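You operate a simulated robot arm through the tools that you are given. There is no shell and no other tool.

You are at the controls of a simulated robot arm. One attempt, no reset.

Task
Move the alloy blank from the grey machine's magnet to the teal tray's middle bay.
Fine: push the panel's stop in and switch the magnet off first; switch it on again to hold the other two.

The check looks at the end state, three seconds after you hand in, the way a careful person would. Anything else that was tipped, shoved, dropped, spilled or broken makes it a failure.

Robot
A 6-joint arm with a two-finger gripper, fixed in place. Base frame: the origin is at the foot of the arm, x ahead of it, y to its left, z up. Lengths are in mm, angles in rad, forces in N, time in s.
It reaches about 1298 mm from its shoulder. Its first joint turns from -2.601 to 2.601 rad. Payload 1.57 kg.
The tool frame sits at the grasp point between the pads (the TCP): z along the fingers, y along the line on which they close. The tips reach 21 mm beyond it. The gripper opens to 70 mm. The gripper's body begins 50 mm behind the TCP.
Orientation is told as [roll, pitch, yaw] about the base's x, y, z axes, in that order, counted from this pose: with the fingers straight down and closing along the base's y, the tool's x points along the base's -x, its y along +y and its z along -z.

Tools
- The arm moves only by the tool drive_tool. Its argument "increments" is a list of rows, each an object of numbers (a shift or turn left out is 0, a gripper value left out holds the last): "tx", "ty", "tz": the shift along the tool's x, y, z in units of 30 mm (1.0 is 30 mm); "rx", "ry", "rz": the turn, a rotation vector about the tool's x, y, z in units of 6 degrees (1.0 is 6 degrees). In form: [{"tx": .., "ty": .., "tz": .., "rx": .., "ry": .., "rz": ..}, ...]. A call has 1 to 20 rows; each row shifts and turns the commanded pose from where the row before left it, along the tool's axes as they then stand. "claw" is the finger opening in mm, from 0 to 70, set as the call begins (left out, the last holds). A call with a number of a shift or a turn outside -1 to 1 is refused whole. A row lasts 0.2 s, in which the tool goes at most 50 mm and 0.15 rad; a call with a longer step from one row to the next is refused whole, and so is a gripper value outside its range. A pose out of reach is approached as far as the arm can. The call stops where the force on the tool passes 90 N (or 10 N more than at its start, if that is more) or the arm is blocked; 0.2 s more then pass. Each finger halts on what it meets, pressing with about 26 N; the grip force reading is that of the motor and also rises with nothing between the fingers. The clock runs only during rows and for 0.2 s after the last one: add rows that do not move to give the fingers time. It gives the time, the measured TCP pose, the force on the tool (base axes), the opening and the grip force at its end, in the units of the frame above (readings bear some noise), with the torque about the TCP (base axes, N m) and any sound that the robot's microphone picked up.
- Cameras (640 x 400 px; columns grow to the right, rows downward): "scene" is fixed at [229, 648, 1482.1]; the picture's right is [0.32, -0.95, 0.00], its down [-0.89, -0.30, -0.35] and it looks along [0.33, 0.11, -0.94] (base axes); focal length 214 px, centre (320, 200). "wrist" rides on the gripper at [79, 4, -81] in the tool frame; the picture's right is [-0.05, 1.00, 0.00], its down [-0.67, -0.04, -0.74] and it looks along [-0.74, -0.04, 0.67] (tool axes); focal length 256 px, centre (320, 200). There is no depth. A picture from a camera that has moved, and an enlarged one, comes with that camera's place and axes in the base frame and with its lens. The place of the scene camera against the robot may be out by one fixed shift of up to 18 mm in any direction.
- camera(camera): a new picture of that camera. No time passes.
- slide_trunk(by): slides the trunk up (or, below 0, down) by that many mm; the arm rides with it, the base frame stays. It gives what a move gives, with no picture.
- close_up(camera, box): a new picture of the part [left, top, right, bottom] of that camera's present view, enlarged. No time passes.
- sign_off(): hands the job in; it is judged then, once.

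Nothing tells you positions but the pictures and the camera data. Unless the task says otherwise, let go and move clear before handing in.

The tools are called after "Call:" by a JSON object that holds its "fn" and its "kwargs". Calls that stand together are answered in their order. drive_tool: Moves the arm, as the interface text tells. Its arguments: {"type":"object","properties":{"increments":{"type":"array","items":{"type":"object","properties":{"tx":{"type":"number"},"ty":{"type":"number"},"tz":{"type":"number"},"rx":{"type":"number"},"ry":{"type":"number"},"rz":{"type":"number"}}}},"claw":{"type":"number"}},"required":["increments"]} The other tools are called the same way: slide_trunk (by) slides the trunk up or down; camera (camera) takes a picture; close_up (camera, box) takes an enlarged picture of a part of a camera's view; sign_off () hands the job in.

At the start:

```text
time_s: 0.0
position: [622.0, 262.4, 1223.2]
orientation: [-0.001, 0.0, -0.001]
wrist_force: [-0.2, -0.7, 1.2]
torque: [0.02, -0.01, 0.04]
grip_width: 70.0
grip_force: 0.0
trunk travel left (down, up): [-904.0, 66.0]
```

scene: 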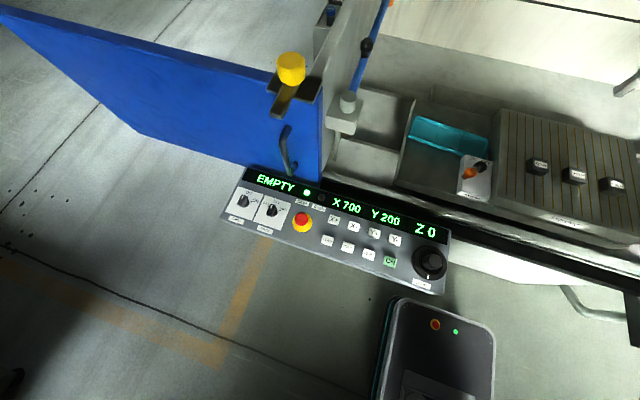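
wrist: 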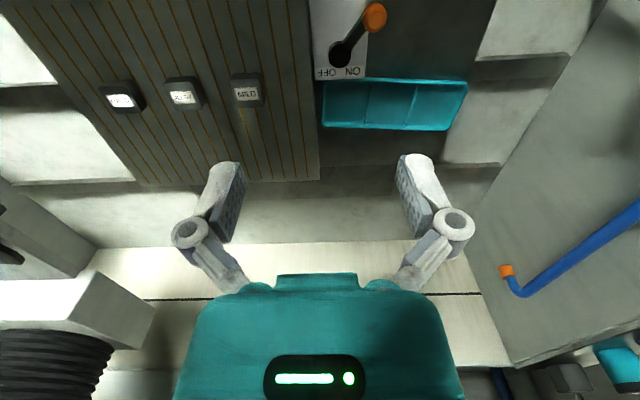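

I see a machine with a magnetic chuck holding three labelled blanks, an ON/OFF lever beside it, a teal tray, and a front panel with a red stop button. I'll look closer before moving.

Call:
{"fn": "close_up", "kwargs": {"camera": "scene", "box": [400, 90, 640, 240]}}

Call:
{"fn": "close_up", "kwargs": {"camera": "scene", "box": [210, 150, 460, 306]}}

Call:
{"fn": "close_up", "kwargs": {"camera": "wrist", "box": [80, 50, 290, 181]}}

Call:
{"fn": "close_up", "kwargs": {"camera": "wrist", "box": [280, 0, 500, 138]}}

```text
2.67 times, centred on (520, 165) of scene
camera zoom: at [229.0, 648.0, 1482.1], right [0.32, -0.95, 0.0], down [-0.89, -0.3, -0.35], along [0.33, 0.11, -0.94], focal length 572 px, centre (-213, 293)
```

zoom: 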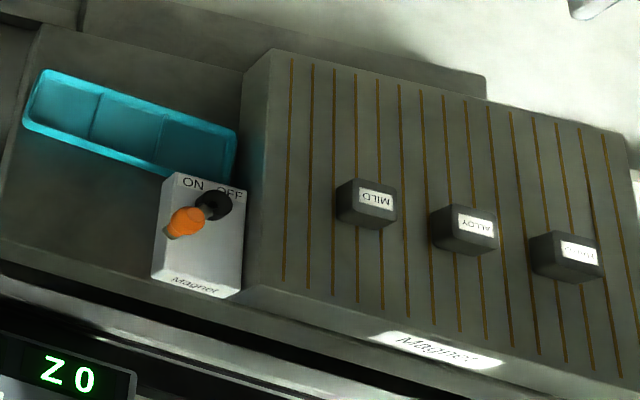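

```text
2.56 times, centred on (335, 228) of scene
camera zoom: at [229.0, 648.0, 1482.1], right [0.32, -0.95, 0.0], down [-0.89, -0.3, -0.35], along [0.33, 0.11, -0.94], focal length 549 px, centre (282, 128)
```

zoom: 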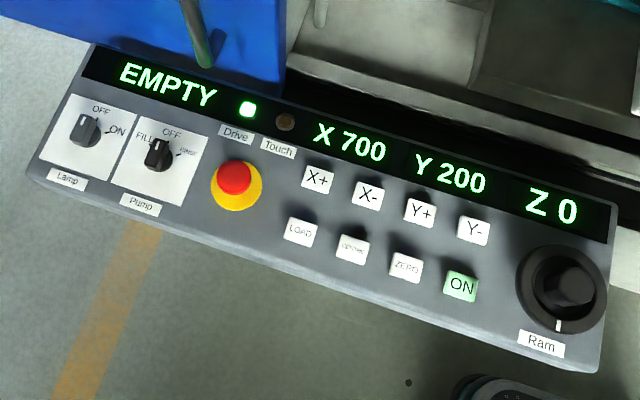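

```text
3.05 times, centred on (185, 116) of wrist
camera zoom: at [542.4, 264.8, 1302.8], right [0.05, 1.0, 0.0], down [0.67, -0.04, 0.74], along [0.74, -0.04, -0.67], focal length 780 px, centre (731, 458)
```

zoom: 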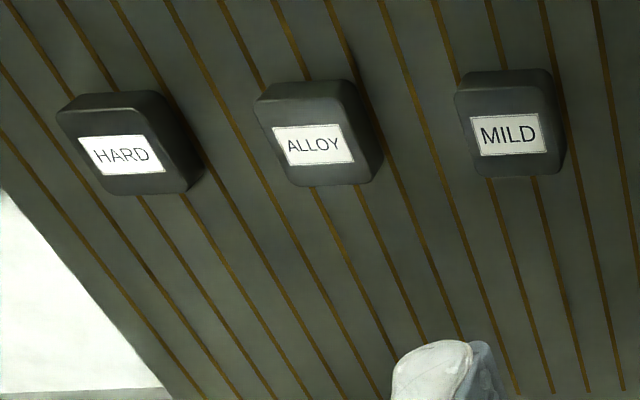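

```text
2.90 times, centred on (390, 69) of wrist
camera zoom: at [542.4, 264.8, 1302.8], right [0.05, 1.0, 0.0], down [0.67, -0.04, 0.74], along [0.74, -0.04, -0.67], focal length 742 px, centre (117, 580)
```

zoom: 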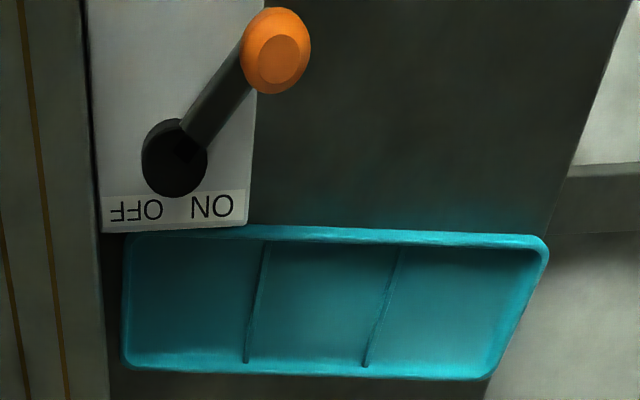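

The alloy blank is the middle of the three on the chuck, at roughly (690, 80, 960); the lever looks to be at ON. I'll move the wrist camera back and to the right to get a second view for triangulation.

Call:
{"fn": "drive_tool", "kwargs": {"increments": [{"tx": 1, "ty": -1}, {"tx": 1, "ty": -1}, {"tx": 1, "ty": -1}, {"tx": 1, "ty": -1}, {"ty": -1}, {"ty": -1}]}}

Call:
{"fn": "camera", "kwargs": {"camera": "wrist"}}

Call:
{"fn": "camera", "kwargs": {"camera": "scene"}}

```text
time_s: 1.4
position: [529.7, 87.9, 1222.2]
orientation: [-0.001, 0.003, -0.001]
wrist_force: [-0.3, 0.0, 1.0]
torque: [0.0, 0.04, -0.05]
grip_width: 70.2
grip_force: 0.0
out of reach, approached as far as the arm can: row 4, 5, 6
trunk travel left (down, up): [-904.0, 66.0]
```

```text
taken
camera wrist: at [450.0, 91.3, 1303.0], right [0.05, 1.0, 0.0], down [0.67, -0.04, 0.74], along [0.74, -0.04, -0.67], focal length 256 px, centre (320, 200)
```

wrist: 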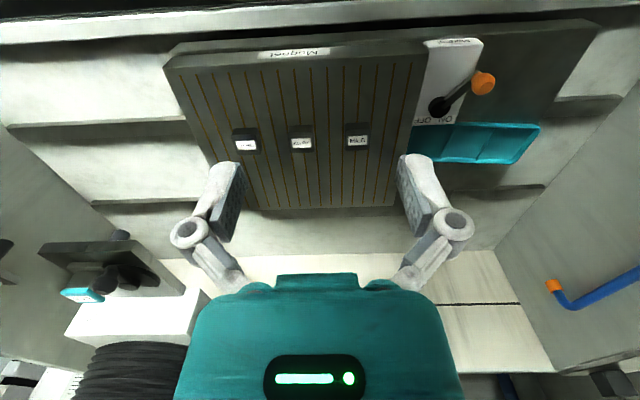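

```text
taken
```

scene: 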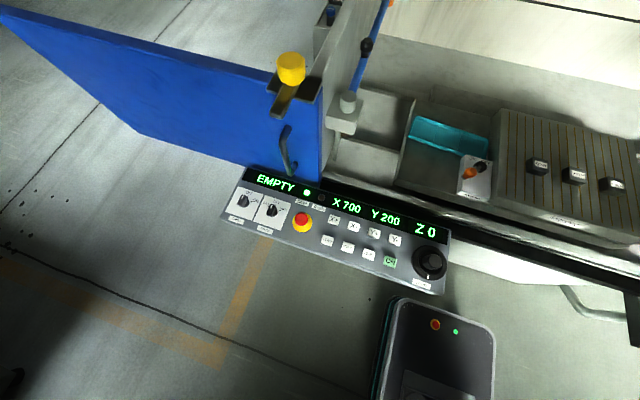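

The second view shows the whole chuck, lever box and tray; I'll enlarge it to measure pixel positions.

Call:
{"fn": "close_up", "kwargs": {"camera": "wrist", "box": [220, 90, 412, 210]}}

Call:
{"fn": "close_up", "kwargs": {"camera": "wrist", "box": [390, 20, 582, 140]}}

Call:
{"fn": "close_up", "kwargs": {"camera": "wrist", "box": [150, 20, 342, 140]}}

Call:
{"fn": "close_up", "kwargs": {"camera": "wrist", "box": [0, 200, 320, 400]}}

```text
3.33 times, centred on (316, 150) of wrist
camera zoom: at [450.0, 91.3, 1303.0], right [0.05, 1.0, 0.0], down [0.67, -0.04, 0.74], along [0.74, -0.04, -0.67], focal length 853 px, centre (333, 367)
```

zoom: 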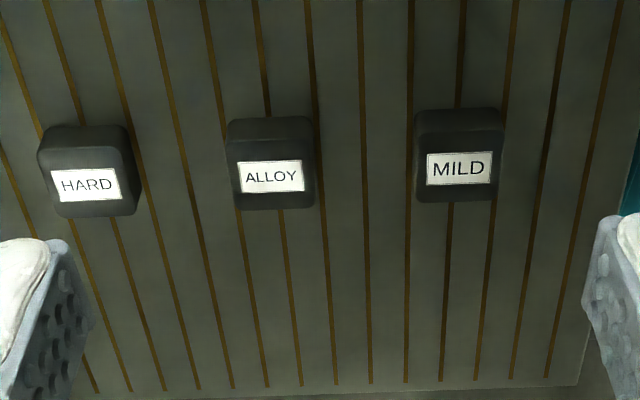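

```text
3.33 times, centred on (486, 80) of wrist
camera zoom: at [450.0, 91.3, 1303.0], right [0.05, 1.0, 0.0], down [0.67, -0.04, 0.74], along [0.74, -0.04, -0.67], focal length 853 px, centre (-233, 600)
```

zoom: 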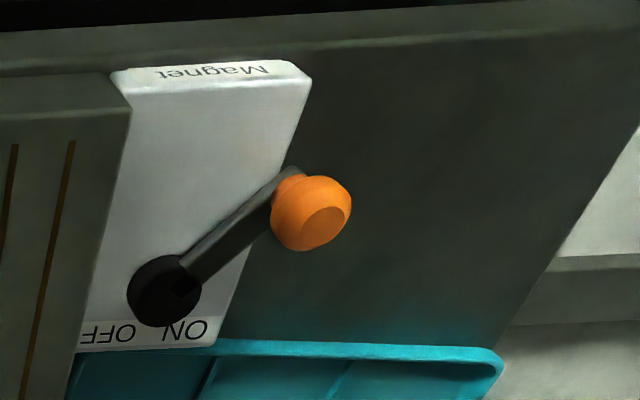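

```text
3.33 times, centred on (246, 80) of wrist
camera zoom: at [450.0, 91.3, 1303.0], right [0.05, 1.0, 0.0], down [0.67, -0.04, 0.74], along [0.74, -0.04, -0.67], focal length 853 px, centre (567, 600)
```

zoom: 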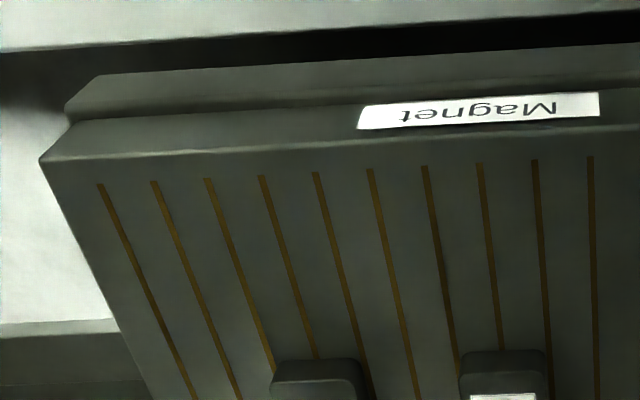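

```text
2.00 times, centred on (160, 300) of wrist
camera zoom: at [450.0, 91.3, 1303.0], right [0.05, 1.0, 0.0], down [0.67, -0.04, 0.74], along [0.74, -0.04, -0.67], focal length 512 px, centre (640, 0)
```

zoom: 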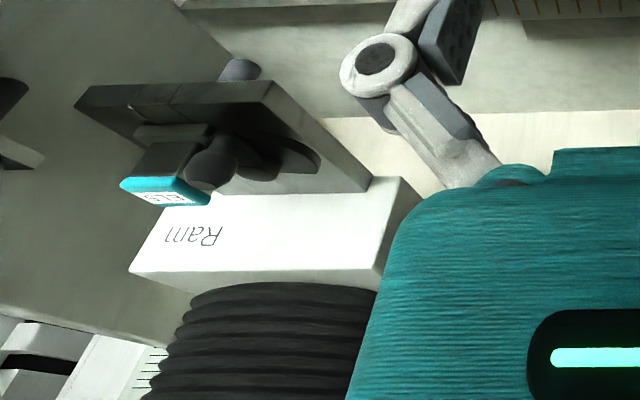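

From two wrist views I put the alloy label at about (719, 44, 921), the lever hub at (683, 287, 885) and its knob at (633, 330, 911). Now I'll inspect the yellow item and panel more closely before planning the stop press.

Call:
{"fn": "close_up", "kwargs": {"camera": "scene", "box": [240, 0, 440, 125]}}

Call:
{"fn": "close_up", "kwargs": {"camera": "scene", "box": [260, 120, 420, 220]}}

Call:
{"fn": "close_up", "kwargs": {"camera": "scene", "box": [360, 260, 584, 400]}}

Call:
{"fn": "close_up", "kwargs": {"camera": "scene", "box": [450, 140, 514, 180]}}

```text
3.20 times, centred on (340, 62) of scene
camera zoom: at [229.0, 648.0, 1482.1], right [0.32, -0.95, 0.0], down [-0.89, -0.3, -0.35], along [0.33, 0.11, -0.94], focal length 686 px, centre (256, 640)
```

zoom: 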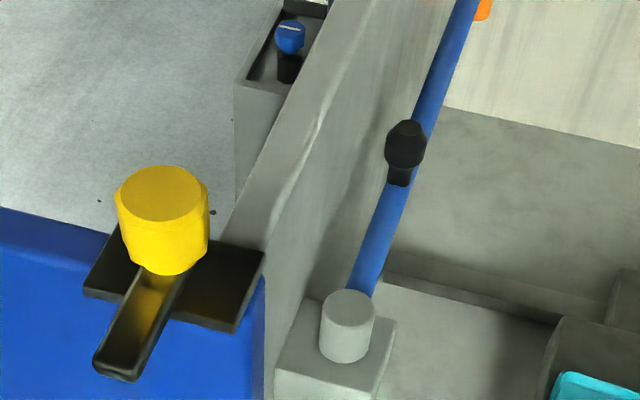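

```text
4.00 times, centred on (340, 170) of scene
camera zoom: at [229.0, 648.0, 1482.1], right [0.32, -0.95, 0.0], down [-0.89, -0.3, -0.35], along [0.33, 0.11, -0.94], focal length 858 px, centre (240, 320)
```

zoom: 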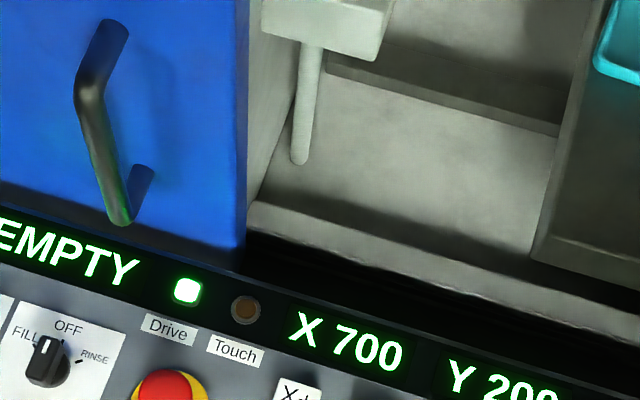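

```text
2.86 times, centred on (472, 330) of scene
camera zoom: at [229.0, 648.0, 1482.1], right [0.32, -0.95, 0.0], down [-0.89, -0.3, -0.35], along [0.33, 0.11, -0.94], focal length 613 px, centre (-114, -171)
```

zoom: 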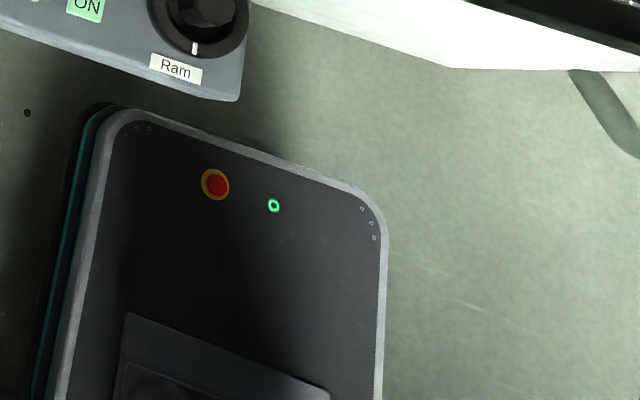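

```text
10.00 times, centred on (482, 160) of scene
camera zoom: at [229.0, 648.0, 1482.1], right [0.32, -0.95, 0.0], down [-0.89, -0.3, -0.35], along [0.33, 0.11, -0.94], focal length 2145 px, centre (-1300, 600)
```

zoom: 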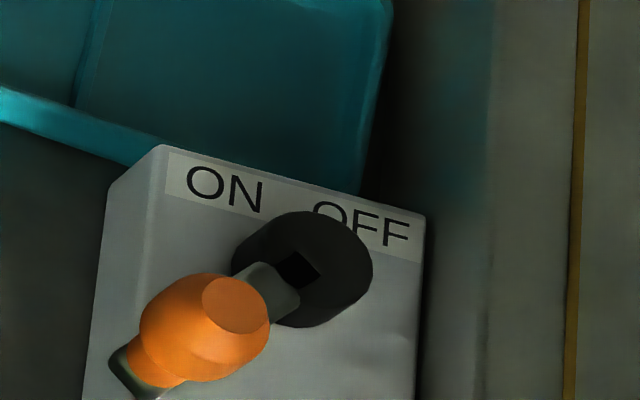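

The panel's stop (red on yellow) is at roughly (352, 737, 950), in front of the open blue door; the stop on the robot's own base is not the one meant. I'll move left along the front and then turn the camera towards the panel.

Call:
{"fn": "drive_tool", "kwargs": {"increments": [{"ty": 1}, {"ty": 1}, {"ty": 1}, {"ty": 1}, {"ty": 1}, {"ty": 1}, {"ty": 1}, {"ty": 1}, {"ty": 1}, {"ty": 1}, {"ty": 1}, {"ty": 1}, {"ty": 1}, {"ty": 1}, {"tx": 1}, {"tx": 1}, {"tx": 1}, {"tx": 1}]}}

Call:
{"fn": "camera", "kwargs": {"camera": "scene"}}

Call:
{"fn": "camera", "kwargs": {"camera": "wrist"}}

```text
time_s: 5.2
position: [407.7, 508.1, 1222.7]
orientation: [0.001, -0.001, -0.001]
wrist_force: [-0.7, -0.3, 0.0]
torque: [0.0, 0.01, -0.01]
grip_width: 70.1
grip_force: 0.0
trunk travel left (down, up): [-904.0, 66.0]
```

```text
taken
```

scene: 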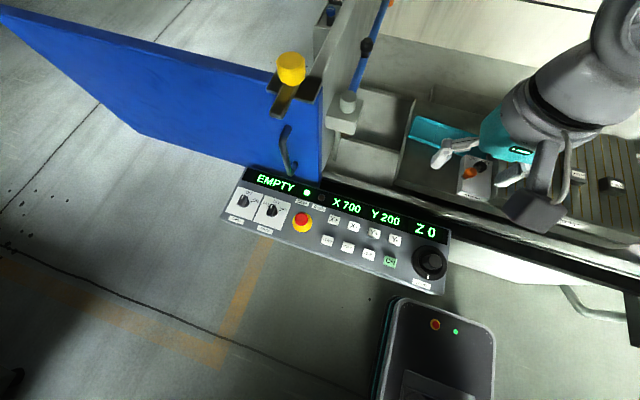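

```text
taken
camera wrist: at [327.9, 511.8, 1303.0], right [0.05, 1.0, 0.0], down [0.67, -0.04, 0.75], along [0.74, -0.04, -0.67], focal length 256 px, centre (320, 200)
```

wrist: 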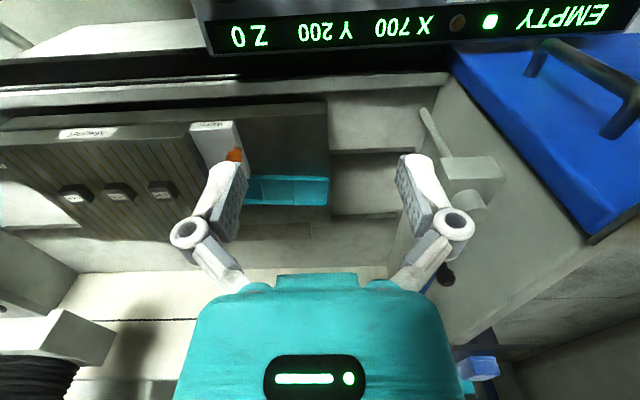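

Clear so far: the panel's display strip shows at the top of the wrist view. I'll yaw the tool 90° so the camera looks left along the panel.

Call:
{"fn": "drive_tool", "kwargs": {"increments": [{"rz": -1}, {"rz": -1}, {"rz": -1}, {"rz": -1}, {"rz": -1}, {"rz": -1}, {"rz": -1}, {"rz": -1}, {"rz": -1}, {"rz": -1}, {"rz": -1}, {"rz": -1}, {"rz": -1}, {"rz": -1}, {"rz": -1}]}}

Call:
{"fn": "camera", "kwargs": {"camera": "wrist"}}

Call:
{"fn": "camera", "kwargs": {"camera": "scene"}}

```text
time_s: 8.4
position: [409.5, 509.2, 1221.7]
orientation: [0.0, 0.001, 1.573]
wrist_force: [0.1, 0.0, -0.2]
torque: [-0.03, 0.02, -0.01]
grip_width: 69.9
grip_force: 0.1
trunk travel left (down, up): [-904.0, 66.0]
```

```text
taken
camera wrist: at [404.5, 428.8, 1302.8], right [-1.0, 0.05, 0.0], down [0.03, 0.67, 0.74], along [0.04, 0.74, -0.67], focal length 256 px, centre (320, 200)
```

wrist: 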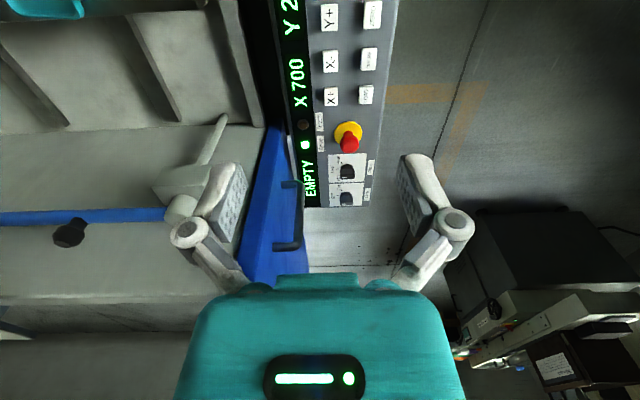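

```text
taken
```

scene: 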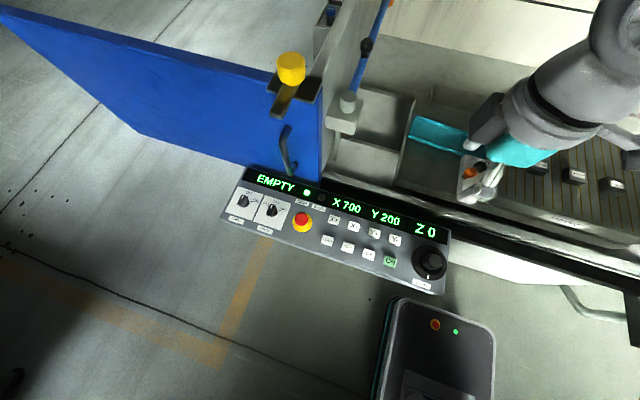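

The panel and its stop are now in the wrist view; I'll enlarge it.

Call:
{"fn": "close_up", "kwargs": {"camera": "wrist", "box": [250, 70, 442, 190]}}

Call:
{"fn": "close_up", "kwargs": {"camera": "wrist", "box": [300, 100, 396, 160]}}

Call:
{"fn": "close_up", "kwargs": {"camera": "scene", "box": [270, 190, 334, 230]}}

```text
3.33 times, centred on (346, 130) of wrist
camera zoom: at [404.5, 428.8, 1302.8], right [-1.0, 0.05, 0.0], down [0.03, 0.67, 0.74], along [0.04, 0.74, -0.67], focal length 853 px, centre (233, 433)
```

zoom: 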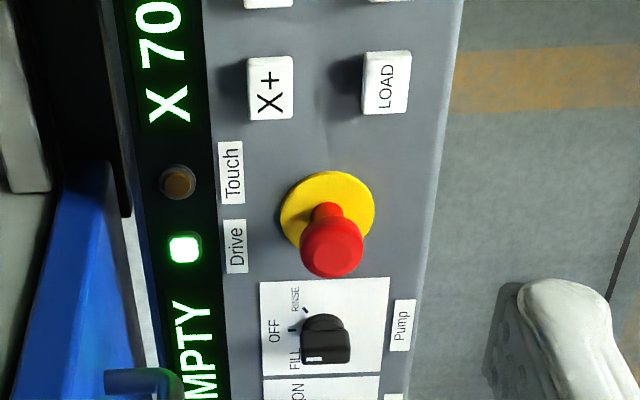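

```text
6.67 times, centred on (348, 130) of wrist
camera zoom: at [404.5, 428.8, 1302.8], right [-1.0, 0.05, 0.0], down [0.03, 0.67, 0.74], along [0.04, 0.74, -0.67], focal length 1707 px, centre (133, 667)
```

zoom: 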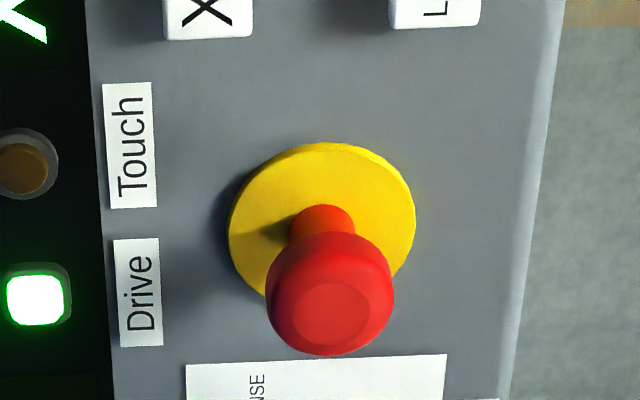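

```text
10.00 times, centred on (302, 210) of scene
camera zoom: at [229.0, 648.0, 1482.1], right [0.32, -0.95, 0.0], down [-0.89, -0.3, -0.35], along [0.33, 0.11, -0.94], focal length 2145 px, centre (500, 100)
```

zoom: 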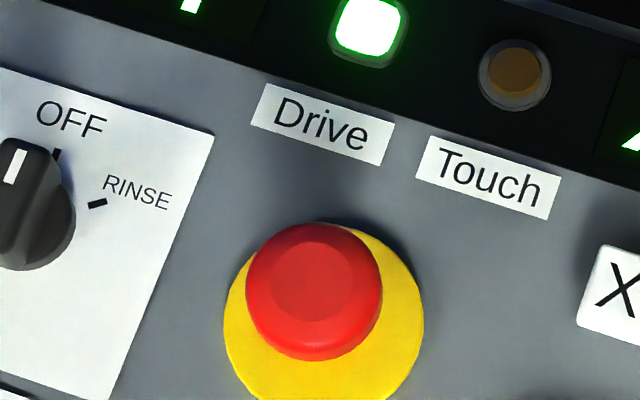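

The stop's cap triangulates to about (359, 756, 860), with the panel sloping towards the robot. I'll go closer for a second wrist view to fix its height and the panel's tilt.

Call:
{"fn": "drive_tool", "kwargs": {"increments": [{"tx": -0.9, "tz": 0.9, "ty": 0.5}, {"tx": -0.9, "tz": 0.9, "ty": 0.5}, {"tx": -0.9, "tz": 0.9, "ty": 0.5}, {"tz": 0.9, "ty": 0.9}]}}

Call:
{"fn": "camera", "kwargs": {"camera": "wrist"}}

Call:
{"fn": "camera", "kwargs": {"camera": "scene"}}

```text
time_s: 9.4
position: [336.8, 589.1, 1222.7]
orientation: [0.0, -0.002, 1.572]
wrist_force: [-0.6, 0.0, 0.2]
torque: [0.01, -0.01, -0.02]
grip_width: 69.6
grip_force: 0.0
out of reach, approached as far as the arm can: row 1, 2, 3, 4
trunk travel left (down, up): [-904.0, 66.0]
```

```text
taken
camera wrist: at [332.6, 508.1, 1303.1], right [-1.0, 0.05, 0.0], down [0.03, 0.67, 0.74], along [0.04, 0.74, -0.67], focal length 256 px, centre (320, 200)
```

wrist: 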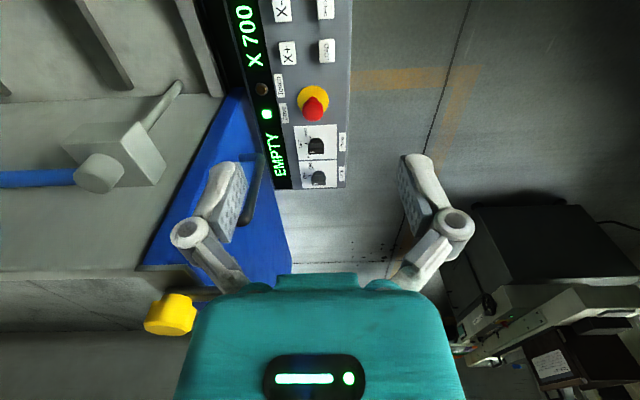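

```text
taken
```

scene: 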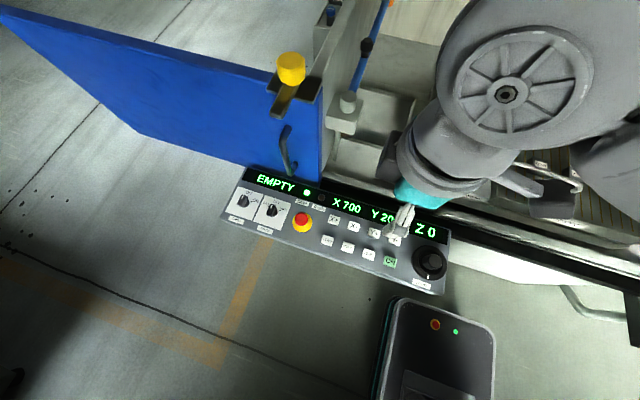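

The arm cannot reach below z≈1222 from here with the trunk this high, so I'll lower the trunk in a modest step; there's over 300 mm of clearance beneath the tips.

Call:
{"fn": "slide_trunk", "kwargs": {"by": -100}}

Call:
{"fn": "camera", "kwargs": {"camera": "scene"}}

Call:
{"fn": "camera", "kwargs": {"camera": "wrist"}}

```text
time_s: 10.7
position: [339.6, 588.4, 1122.1]
orientation: [-0.001, 0.001, 1.571]
wrist_force: [0.5, 0.2, 0.9]
torque: [0.01, 0.01, 0.02]
grip_width: 70.0
grip_force: 0.0
trunk travel left (down, up): [-804.0, 166.0]
```

```text
taken
```

scene: 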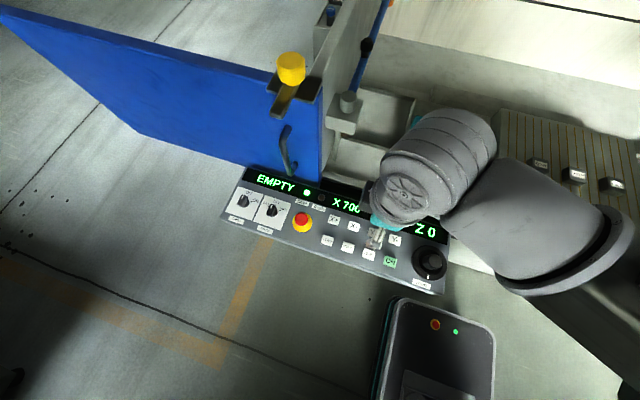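

```text
taken
camera wrist: at [333.5, 508.3, 1202.9], right [-1.0, 0.05, 0.0], down [0.04, 0.67, 0.74], along [0.04, 0.74, -0.67], focal length 256 px, centre (320, 200)
```

wrist: 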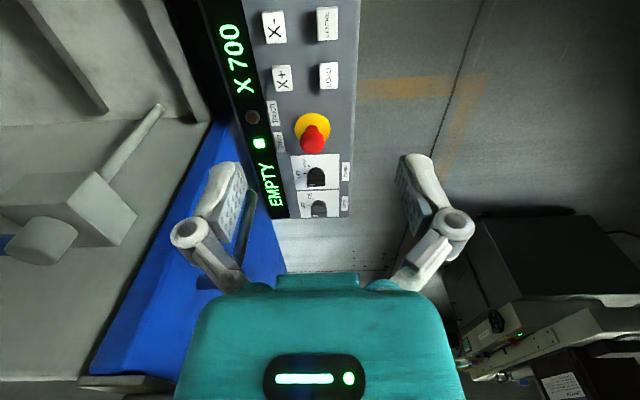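

Now TCP is at z≈1122 with a good view of the stop. I'll enlarge it and triangulate against the previous views.

Call:
{"fn": "close_up", "kwargs": {"camera": "wrist", "box": [256, 90, 384, 170]}}

Call:
{"fn": "close_up", "kwargs": {"camera": "wrist", "box": [200, 0, 392, 120]}}

Call:
{"fn": "close_up", "kwargs": {"camera": "wrist", "box": [200, 110, 392, 230]}}

```text
5.00 times, centred on (320, 130) of wrist
camera zoom: at [333.5, 508.3, 1202.9], right [-1.0, 0.05, 0.0], down [0.04, 0.67, 0.74], along [0.04, 0.74, -0.67], focal length 1280 px, centre (320, 550)
```

zoom: 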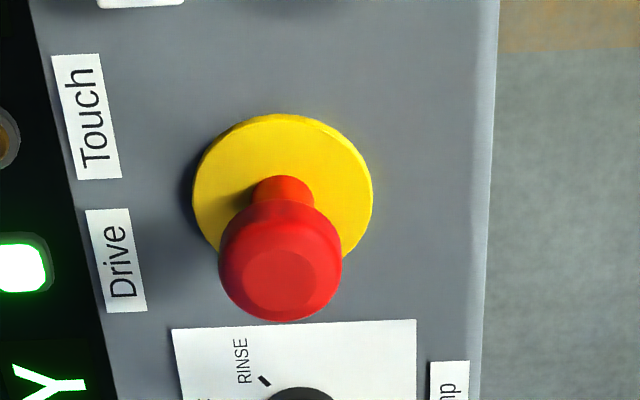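

```text
3.33 times, centred on (296, 60) of wrist
camera zoom: at [333.5, 508.3, 1202.9], right [-1.0, 0.05, 0.0], down [0.04, 0.67, 0.74], along [0.04, 0.74, -0.67], focal length 853 px, centre (400, 667)
```

zoom: 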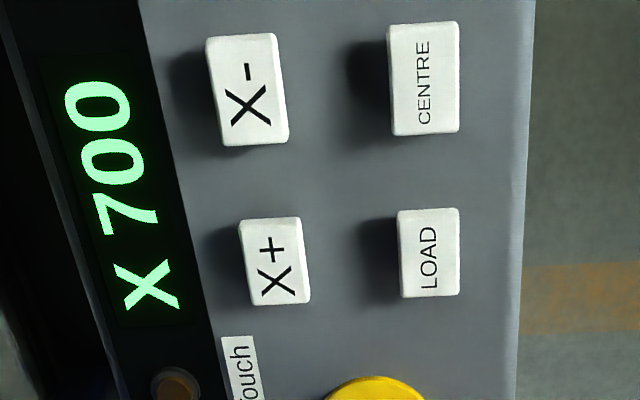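

```text
3.33 times, centred on (296, 170) of wrist
camera zoom: at [333.5, 508.3, 1202.9], right [-1.0, 0.05, 0.0], down [0.04, 0.67, 0.74], along [0.04, 0.74, -0.67], focal length 853 px, centre (400, 300)
```

zoom: 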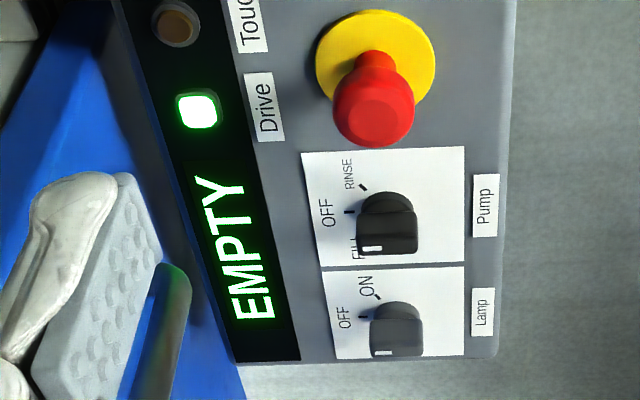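

The panel is level at z≈814, and the stop's cap top is at (359.4, 755.5, 861), pointing straight up, so a vertical press with closed fingers will do. I'll close the fingers and move over it at the present height.

Call:
{"fn": "drive_tool", "kwargs": {"increments": [{"tx": -1}, {"tx": -1}, {"tx": -1}, {"tx": -1}, {"tx": -1, "ty": -0.33}, {"tx": -0.57, "ty": -0.33}], "claw": 0}}

Call:
{"fn": "camera", "kwargs": {"camera": "scene"}}

```text
time_s: 12.1
position: [357.0, 755.1, 1121.9]
orientation: [0.0, -0.001, 1.572]
wrist_force: [0.1, 0.3, -1.3]
torque: [-0.02, 0.01, 0.0]
grip_width: 0.0
grip_force: 25.9
trunk travel left (down, up): [-804.0, 166.0]
```

```text
taken
```

scene: 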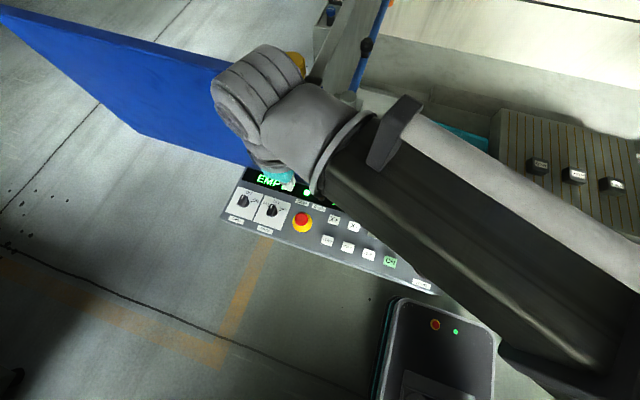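

Fingers closed and the TCP is at (357, 755, 1122), over the stop; handle bar at about (465, 828) leaves roughly 128 mm to the tool axis. I'll test lowering with the arm, in small steps.

Call:
{"fn": "drive_tool", "kwargs": {"increments": [{"tz": 1}, {"tz": 1}, {"ty": -0.07, "tx": -0.02}]}}

Call:
{"fn": "camera", "kwargs": {"camera": "wrist"}}

```text
time_s: 12.9
position: [358.7, 756.1, 1122.6]
orientation: [-0.001, 0.0, 1.572]
wrist_force: [-0.1, 0.1, 0.0]
torque: [0.01, 0.0, -0.01]
grip_width: 0.1
grip_force: 25.9
out of reach, approached as far as the arm can: row 1, 2
trunk travel left (down, up): [-804.0, 166.0]
```

```text
taken
camera wrist: at [354.5, 675.8, 1202.8], right [-1.0, 0.05, 0.0], down [0.04, 0.67, 0.74], along [0.04, 0.74, -0.67], focal length 256 px, centre (320, 200)
```

wrist: 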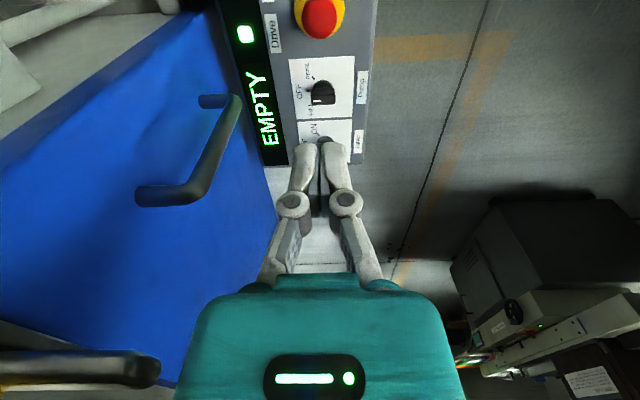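

The arm bottoms out here relative to the trunk, so I'll raise the arm 120 mm and then lower the trunk, leaving arm travel for the press itself.

Call:
{"fn": "drive_tool", "kwargs": {"increments": [{"tz": -1}, {"tz": -1}, {"tz": -1}, {"tz": -1}]}}

Call:
{"fn": "slide_trunk", "kwargs": {"by": -150}}

Call:
{"fn": "camera", "kwargs": {"camera": "scene"}}

Call:
{"fn": "camera", "kwargs": {"camera": "wrist"}}

```text
time_s: 13.9
position: [358.4, 756.8, 1122.4]
orientation: [-0.001, -0.001, 1.572]
wrist_force: [-0.5, 0.6, -0.8]
torque: [-0.02, 0.0, 0.01]
grip_width: 0.0
grip_force: 25.8
out of reach, approached as far as the arm can: row 1, 2, 3, 4
trunk travel left (down, up): [-804.0, 166.0]
```

```text
time_s: 15.7
position: [358.7, 756.0, 972.0]
orientation: [0.003, 0.001, 1.571]
wrist_force: [-0.3, -0.4, -0.6]
torque: [0.02, 0.0, -0.03]
grip_width: 0.0
grip_force: 26.3
trunk travel left (down, up): [-654.0, 316.0]
```

```text
taken
```

scene: 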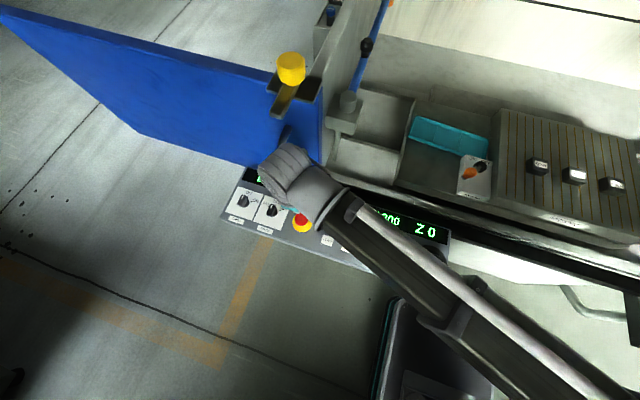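

```text
taken
camera wrist: at [354.4, 675.6, 1052.9], right [-1.0, 0.05, 0.0], down [0.04, 0.67, 0.74], along [0.04, 0.74, -0.67], focal length 256 px, centre (320, 200)
```

wrist: 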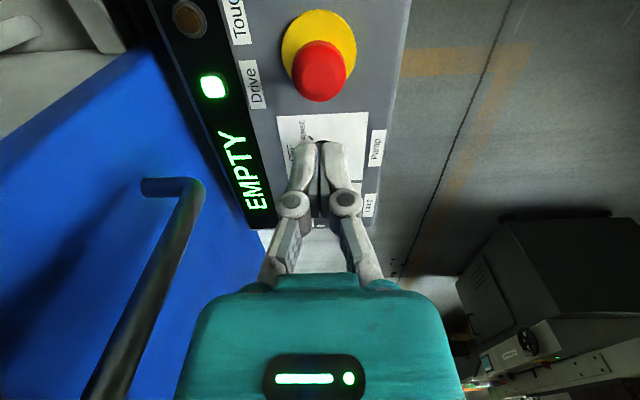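

It appears vertical travel comes only from the trunk; the arm moves in plane. TCP is at (358.7, 756.0), 951 at the tips, nicely over the cap (top ≈861); I'll lower the trunk 75 mm to just above it and check.

Call:
{"fn": "slide_trunk", "kwargs": {"by": -75}}

Call:
{"fn": "camera", "kwargs": {"camera": "wrist"}}

Call:
{"fn": "close_up", "kwargs": {"camera": "scene", "box": [220, 130, 380, 230]}}

```text
time_s: 16.8
position: [359.0, 756.9, 897.2]
orientation: [-0.001, -0.001, 1.572]
wrist_force: [0.1, 0.1, 0.3]
torque: [0.01, 0.0, -0.01]
grip_width: 0.2
grip_force: 25.9
trunk travel left (down, up): [-579.0, 391.0]
```

```text
taken
camera wrist: at [354.4, 675.6, 977.9], right [-1.0, 0.05, 0.0], down [0.04, 0.67, 0.74], along [0.04, 0.74, -0.67], focal length 256 px, centre (320, 200)
```

wrist: 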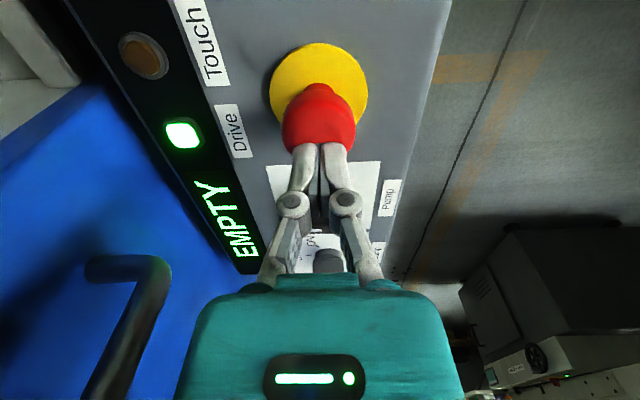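

```text
4.00 times, centred on (300, 180) of scene
camera zoom: at [229.0, 648.0, 1482.1], right [0.32, -0.95, 0.0], down [-0.89, -0.3, -0.35], along [0.33, 0.11, -0.94], focal length 858 px, centre (400, 280)
```

zoom: 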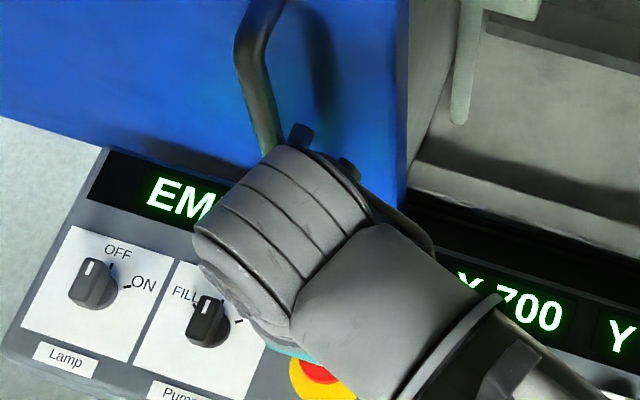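

The tips sit right above the red cap with about 15 mm to go, and the wrist clears the door handle by roughly 60 mm. I'll go down in small steps, watching force and sound.

Call:
{"fn": "slide_trunk", "kwargs": {"by": -12}}

Call:
{"fn": "slide_trunk", "kwargs": {"by": -4}}

Call:
{"fn": "camera", "kwargs": {"camera": "wrist"}}

```text
time_s: 17.4
position: [358.2, 757.5, 885.1]
orientation: [0.0, 0.0, 1.571]
wrist_force: [0.0, 0.8, 0.9]
torque: [0.02, 0.01, 0.02]
grip_width: 0.3
grip_force: 26.4
trunk travel left (down, up): [-567.0, 403.0]
```

```text
time_s: 17.9
position: [359.3, 755.8, 881.3]
orientation: [-0.001, 0.0, 1.571]
wrist_force: [0.3, 0.3, 0.3]
torque: [0.03, 0.05, 0.0]
grip_width: 0.0
grip_force: 25.8
trunk travel left (down, up): [-563.0, 407.0]
```

```text
taken
camera wrist: at [354.4, 675.6, 961.8], right [-1.0, 0.05, 0.0], down [0.04, 0.67, 0.74], along [0.04, 0.74, -0.67], focal length 256 px, centre (320, 200)
```

wrist: 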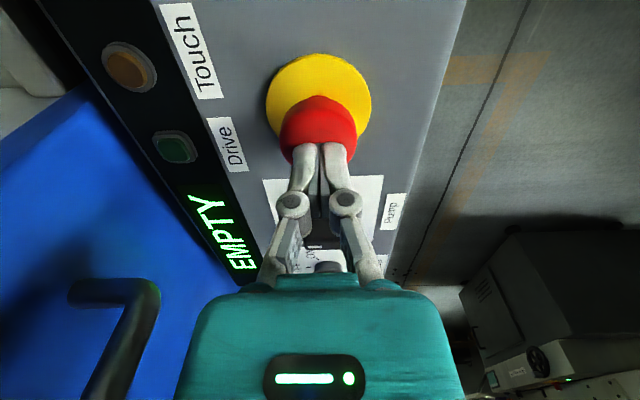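

The Drive lamp has gone out, which suggests the stop has actuated. I'll look closely before deciding whether to press further.

Call:
{"fn": "close_up", "kwargs": {"camera": "wrist", "box": [224, 30, 416, 150]}}

Call:
{"fn": "close_up", "kwargs": {"camera": "scene", "box": [220, 150, 460, 300]}}

```text
3.33 times, centred on (320, 90) of wrist
camera zoom: at [354.4, 675.6, 961.8], right [-1.0, 0.05, 0.0], down [0.04, 0.67, 0.74], along [0.04, 0.74, -0.67], focal length 853 px, centre (320, 567)
```

zoom: 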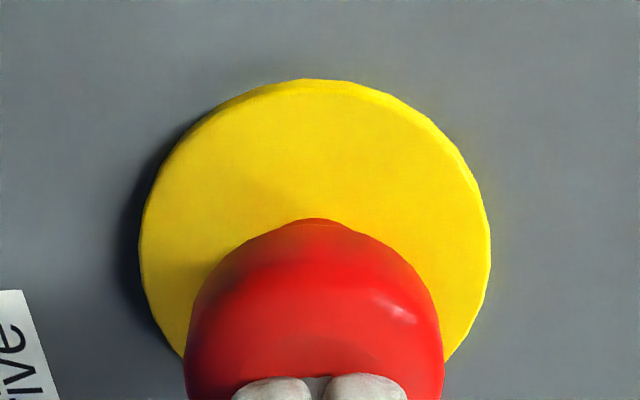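

```text
2.67 times, centred on (340, 225) of scene
camera zoom: at [229.0, 648.0, 1482.1], right [0.32, -0.95, 0.0], down [-0.89, -0.3, -0.35], along [0.33, 0.11, -0.94], focal length 572 px, centre (267, 133)
```

zoom: 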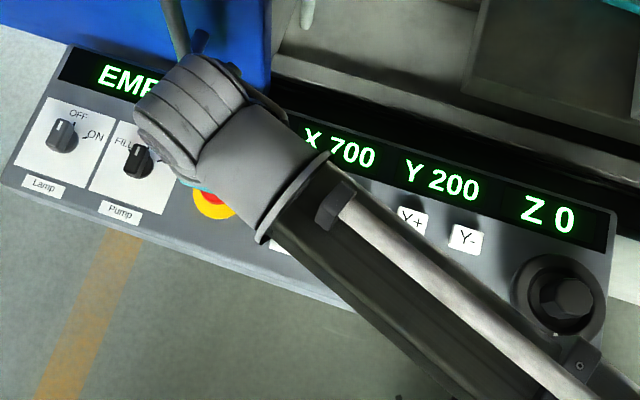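

The cap appears lower and the Drive lamp is dark. I'll press a few millimetres more to make sure it is bottomed, then lift off and compare.

Call:
{"fn": "slide_trunk", "kwargs": {"by": -2}}

Call:
{"fn": "slide_trunk", "kwargs": {"by": -2}}

Call:
{"fn": "close_up", "kwargs": {"camera": "wrist", "box": [224, 30, 416, 150]}}

```text
time_s: 18.4
position: [359.0, 756.9, 878.9]
orientation: [-0.001, 0.0, 1.57]
wrist_force: [0.8, 0.9, 4.5]
torque: [0.01, -0.01, -0.03]
grip_width: 0.2
grip_force: 26.2
trunk travel left (down, up): [-561.0, 409.0]
```

```text
time_s: 19.0
position: [360.0, 756.3, 878.1]
orientation: [-0.001, -0.004, 1.571]
wrist_force: [3.9, 8.7, 25.1]
torque: [0.13, -0.11, -0.06]
grip_width: 5.9
grip_force: 28.7
trunk travel left (down, up): [-559.0, 411.0]
```

```text
3.33 times, centred on (320, 90) of wrist
camera zoom: at [354.2, 675.3, 959.1], right [-1.0, 0.05, 0.0], down [0.03, 0.66, 0.75], along [0.04, 0.75, -0.67], focal length 853 px, centre (320, 567)
```

zoom: 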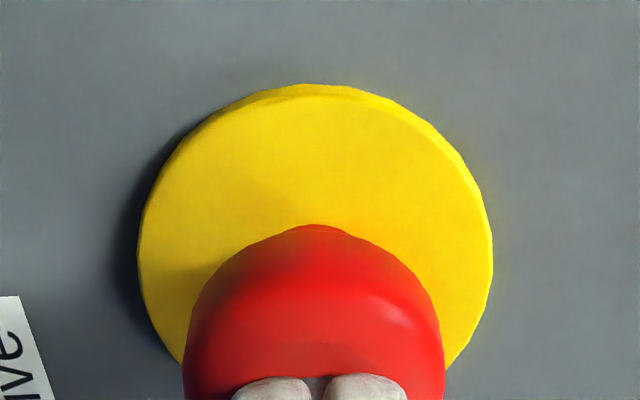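

The cap is bottomed (25 N at only 1 mm more travel), so it's in. I'll lift off and confirm it stays in.

Call:
{"fn": "slide_trunk", "kwargs": {"by": 120}}

Call:
{"fn": "camera", "kwargs": {"camera": "wrist"}}

Call:
{"fn": "close_up", "kwargs": {"camera": "wrist", "box": [256, 10, 384, 90]}}

```text
time_s: 20.5
position: [359.6, 757.0, 996.7]
orientation: [-0.002, 0.001, 1.569]
wrist_force: [1.0, 0.0, -0.3]
torque: [0.0, 0.01, -0.01]
grip_width: 0.3
grip_force: 28.3
trunk travel left (down, up): [-679.0, 291.0]
```

```text
taken
camera wrist: at [354.5, 675.8, 1077.7], right [-1.0, 0.05, 0.0], down [0.04, 0.67, 0.74], along [0.04, 0.74, -0.67], focal length 256 px, centre (320, 200)
```

wrist: 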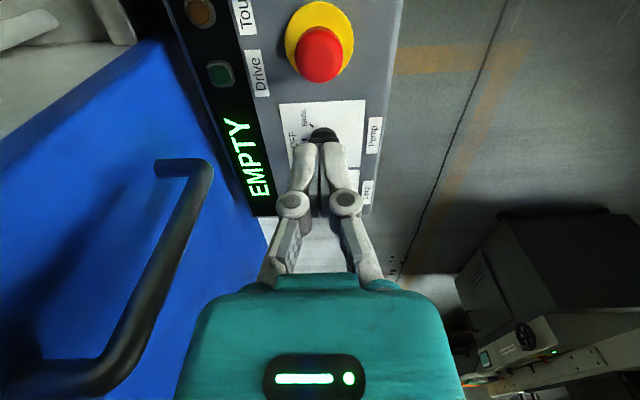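

```text
5.00 times, centred on (320, 50) of wrist
camera zoom: at [354.5, 675.8, 1077.7], right [-1.0, 0.05, 0.0], down [0.04, 0.67, 0.74], along [0.04, 0.74, -0.67], focal length 1280 px, centre (320, 950)
```

zoom: 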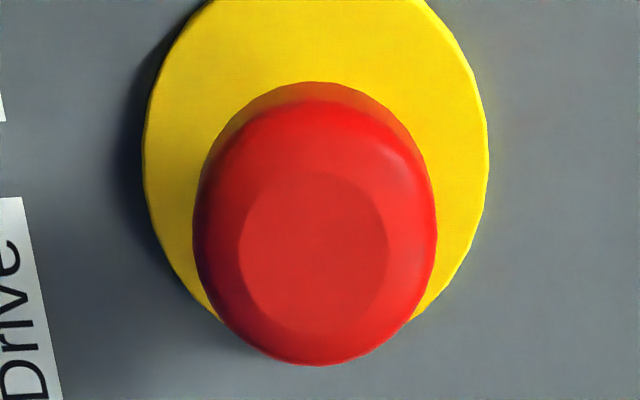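

The stop is latched in and the Drive lamp stays off. I'll raise back up and retrace the path to turn the camera toward the lever.

Call:
{"fn": "slide_trunk", "kwargs": {"by": 225}}

Call:
{"fn": "drive_tool", "kwargs": {"increments": [{"tx": 1}, {"tx": 1}, {"tx": 1}, {"tx": 1}, {"tx": 1}, {"tx": 1}, {"tx": 1}, {"tx": 1}, {"ty": -1}, {"ty": -1}], "claw": 0}}

Call:
{"fn": "drive_tool", "kwargs": {"increments": [{"rz": 1}, {"rz": 1}, {"rz": 1}, {"rz": 1}, {"rz": 1}, {"rz": 1}, {"rz": 1}, {"rz": 1}, {"rz": 1}, {"rz": 1}, {"rz": 1}, {"rz": 1}, {"rz": 1}, {"rz": 1}, {"rz": 1}]}}

Call:
{"fn": "camera", "kwargs": {"camera": "scene"}}

```text
time_s: 22.8
position: [358.8, 756.1, 1222.3]
orientation: [0.0, 0.001, 1.571]
wrist_force: [0.3, -0.5, -0.1]
torque: [0.01, 0.02, 0.04]
grip_width: 0.0
grip_force: 29.2
trunk travel left (down, up): [-904.0, 66.0]
```

```text
time_s: 25.0
position: [419.0, 514.4, 1222.0]
orientation: [-0.002, -0.001, 1.571]
wrist_force: [0.4, -0.8, 0.6]
torque: [0.0, 0.01, -0.03]
grip_width: 0.0
grip_force: 28.8
trunk travel left (down, up): [-904.0, 66.0]
```

```text
time_s: 28.2
position: [419.0, 516.3, 1223.0]
orientation: [-0.001, 0.0, -0.001]
wrist_force: [0.0, -0.8, 1.4]
torque: [-0.01, 0.01, 0.02]
grip_width: 0.1
grip_force: 28.5
trunk travel left (down, up): [-904.0, 66.0]
```

```text
taken
```

scene: 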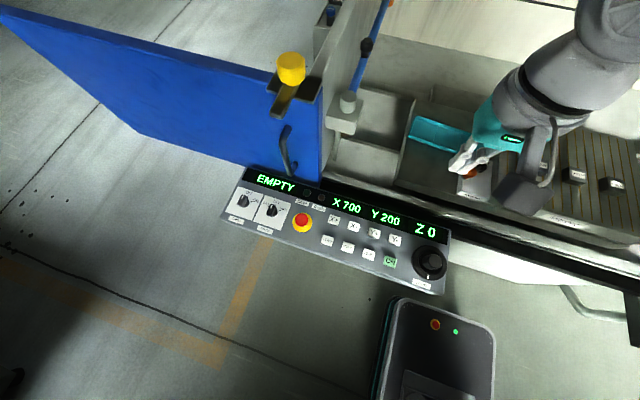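

Clear. Next I'll move to about (540, 340) and come down some for close views of the lever, chuck edge and tray.

Call:
{"fn": "drive_tool", "kwargs": {"increments": [{"tx": -1, "ty": -1}, {"tx": -1, "ty": -1}, {"tx": -1, "ty": -1}, {"tx": -1, "ty": -1}, {"ty": -1}, {"ty": -0.9}], "claw": 0}}

Call:
{"fn": "slide_trunk", "kwargs": {"by": -120}}

Call:
{"fn": "camera", "kwargs": {"camera": "wrist"}}

Call:
{"fn": "camera", "kwargs": {"camera": "scene"}}

```text
time_s: 29.6
position: [542.0, 337.7, 1221.8]
orientation: [0.0, 0.0, 0.0]
wrist_force: [-0.3, 0.0, 0.5]
torque: [0.01, -0.01, 0.04]
grip_width: 0.2
grip_force: 28.7
trunk travel left (down, up): [-904.0, 66.0]
```

```text
time_s: 31.1
position: [541.2, 338.1, 1101.0]
orientation: [-0.001, 0.0, 0.0]
wrist_force: [0.0, 0.6, 0.7]
torque: [0.01, 0.01, 0.02]
grip_width: 0.1
grip_force: 28.7
trunk travel left (down, up): [-784.0, 186.0]
```

```text
taken
camera wrist: at [461.2, 341.3, 1182.9], right [0.05, 1.0, 0.0], down [0.67, -0.04, 0.74], along [0.74, -0.04, -0.67], focal length 256 px, centre (320, 200)
```

wrist: 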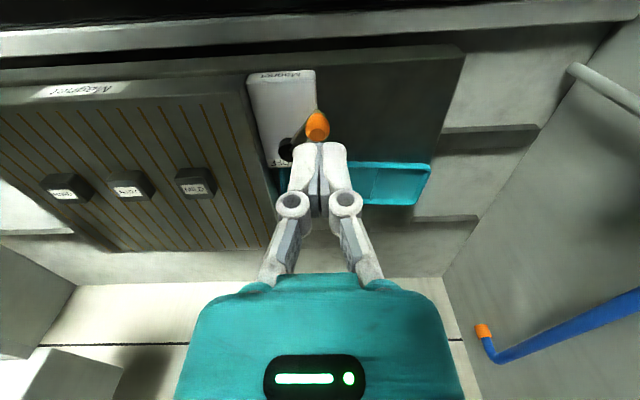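

```text
taken
```

scene: 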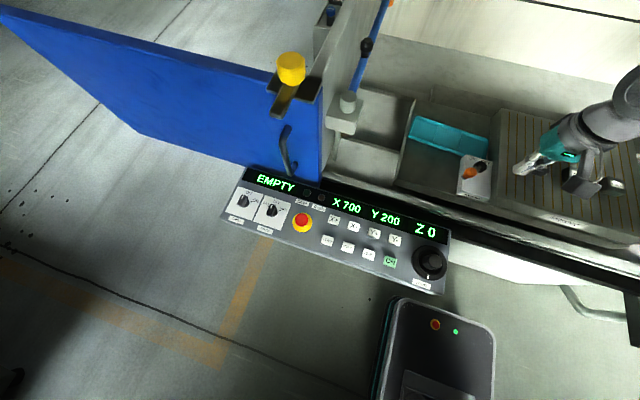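

Call:
{"fn": "close_up", "kwargs": {"camera": "wrist", "box": [232, 60, 360, 140]}}

Call:
{"fn": "drive_tool", "kwargs": {"increments": [{"ty": -1}, {"ty": -1}, {"ty": -1}, {"ty": -1}]}}

Call:
{"fn": "camera", "kwargs": {"camera": "wrist"}}

Call:
{"fn": "close_up", "kwargs": {"camera": "wrist", "box": [360, 50, 520, 150]}}

Call:
{"fn": "close_up", "kwargs": {"camera": "wrist", "box": [360, 120, 520, 220]}}

```text
5.00 times, centred on (296, 100) of wrist
camera zoom: at [461.2, 341.3, 1182.9], right [0.05, 1.0, 0.0], down [0.67, -0.04, 0.74], along [0.74, -0.04, -0.67], focal length 1280 px, centre (440, 700)
```

zoom: 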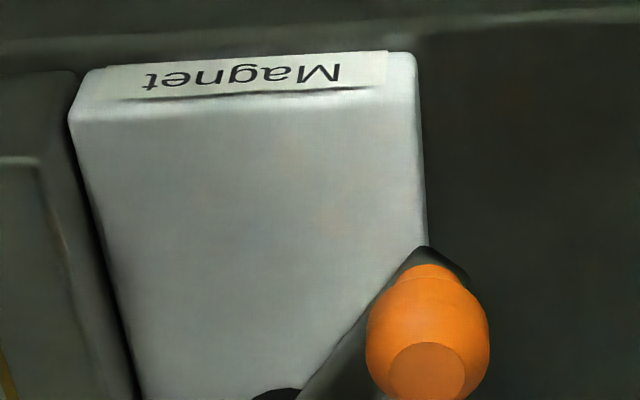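

```text
time_s: 32.1
position: [540.6, 217.2, 1101.3]
orientation: [-0.001, 0.0, 0.001]
wrist_force: [-0.6, 0.3, -0.1]
torque: [-0.01, 0.03, 0.0]
grip_width: 0.0
grip_force: 28.6
trunk travel left (down, up): [-784.0, 186.0]
```

```text
taken
camera wrist: at [460.5, 220.8, 1182.9], right [0.05, 1.0, 0.0], down [0.67, -0.04, 0.74], along [0.74, -0.04, -0.67], focal length 256 px, centre (320, 200)
```

wrist: 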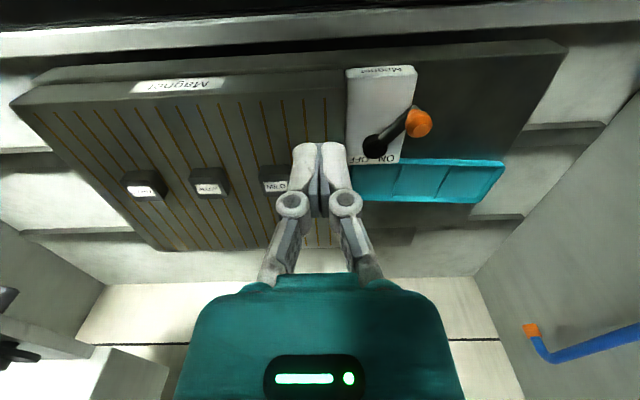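

```text
4.00 times, centred on (440, 100) of wrist
camera zoom: at [460.5, 220.8, 1182.9], right [0.05, 1.0, 0.0], down [0.67, -0.04, 0.74], along [0.74, -0.04, -0.67], focal length 1024 px, centre (-160, 600)
```

zoom: 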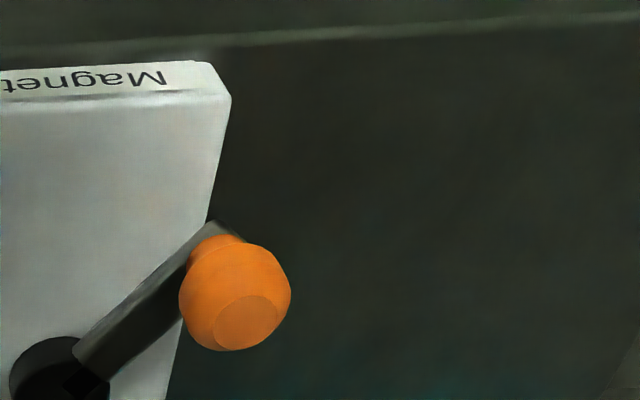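

```text
4.00 times, centred on (440, 170) of wrist
camera zoom: at [460.5, 220.8, 1182.9], right [0.05, 1.0, 0.0], down [0.67, -0.04, 0.74], along [0.74, -0.04, -0.67], focal length 1024 px, centre (-160, 320)
```

zoom: 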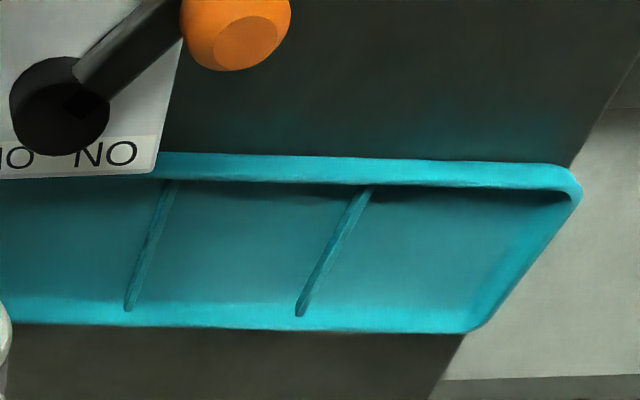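

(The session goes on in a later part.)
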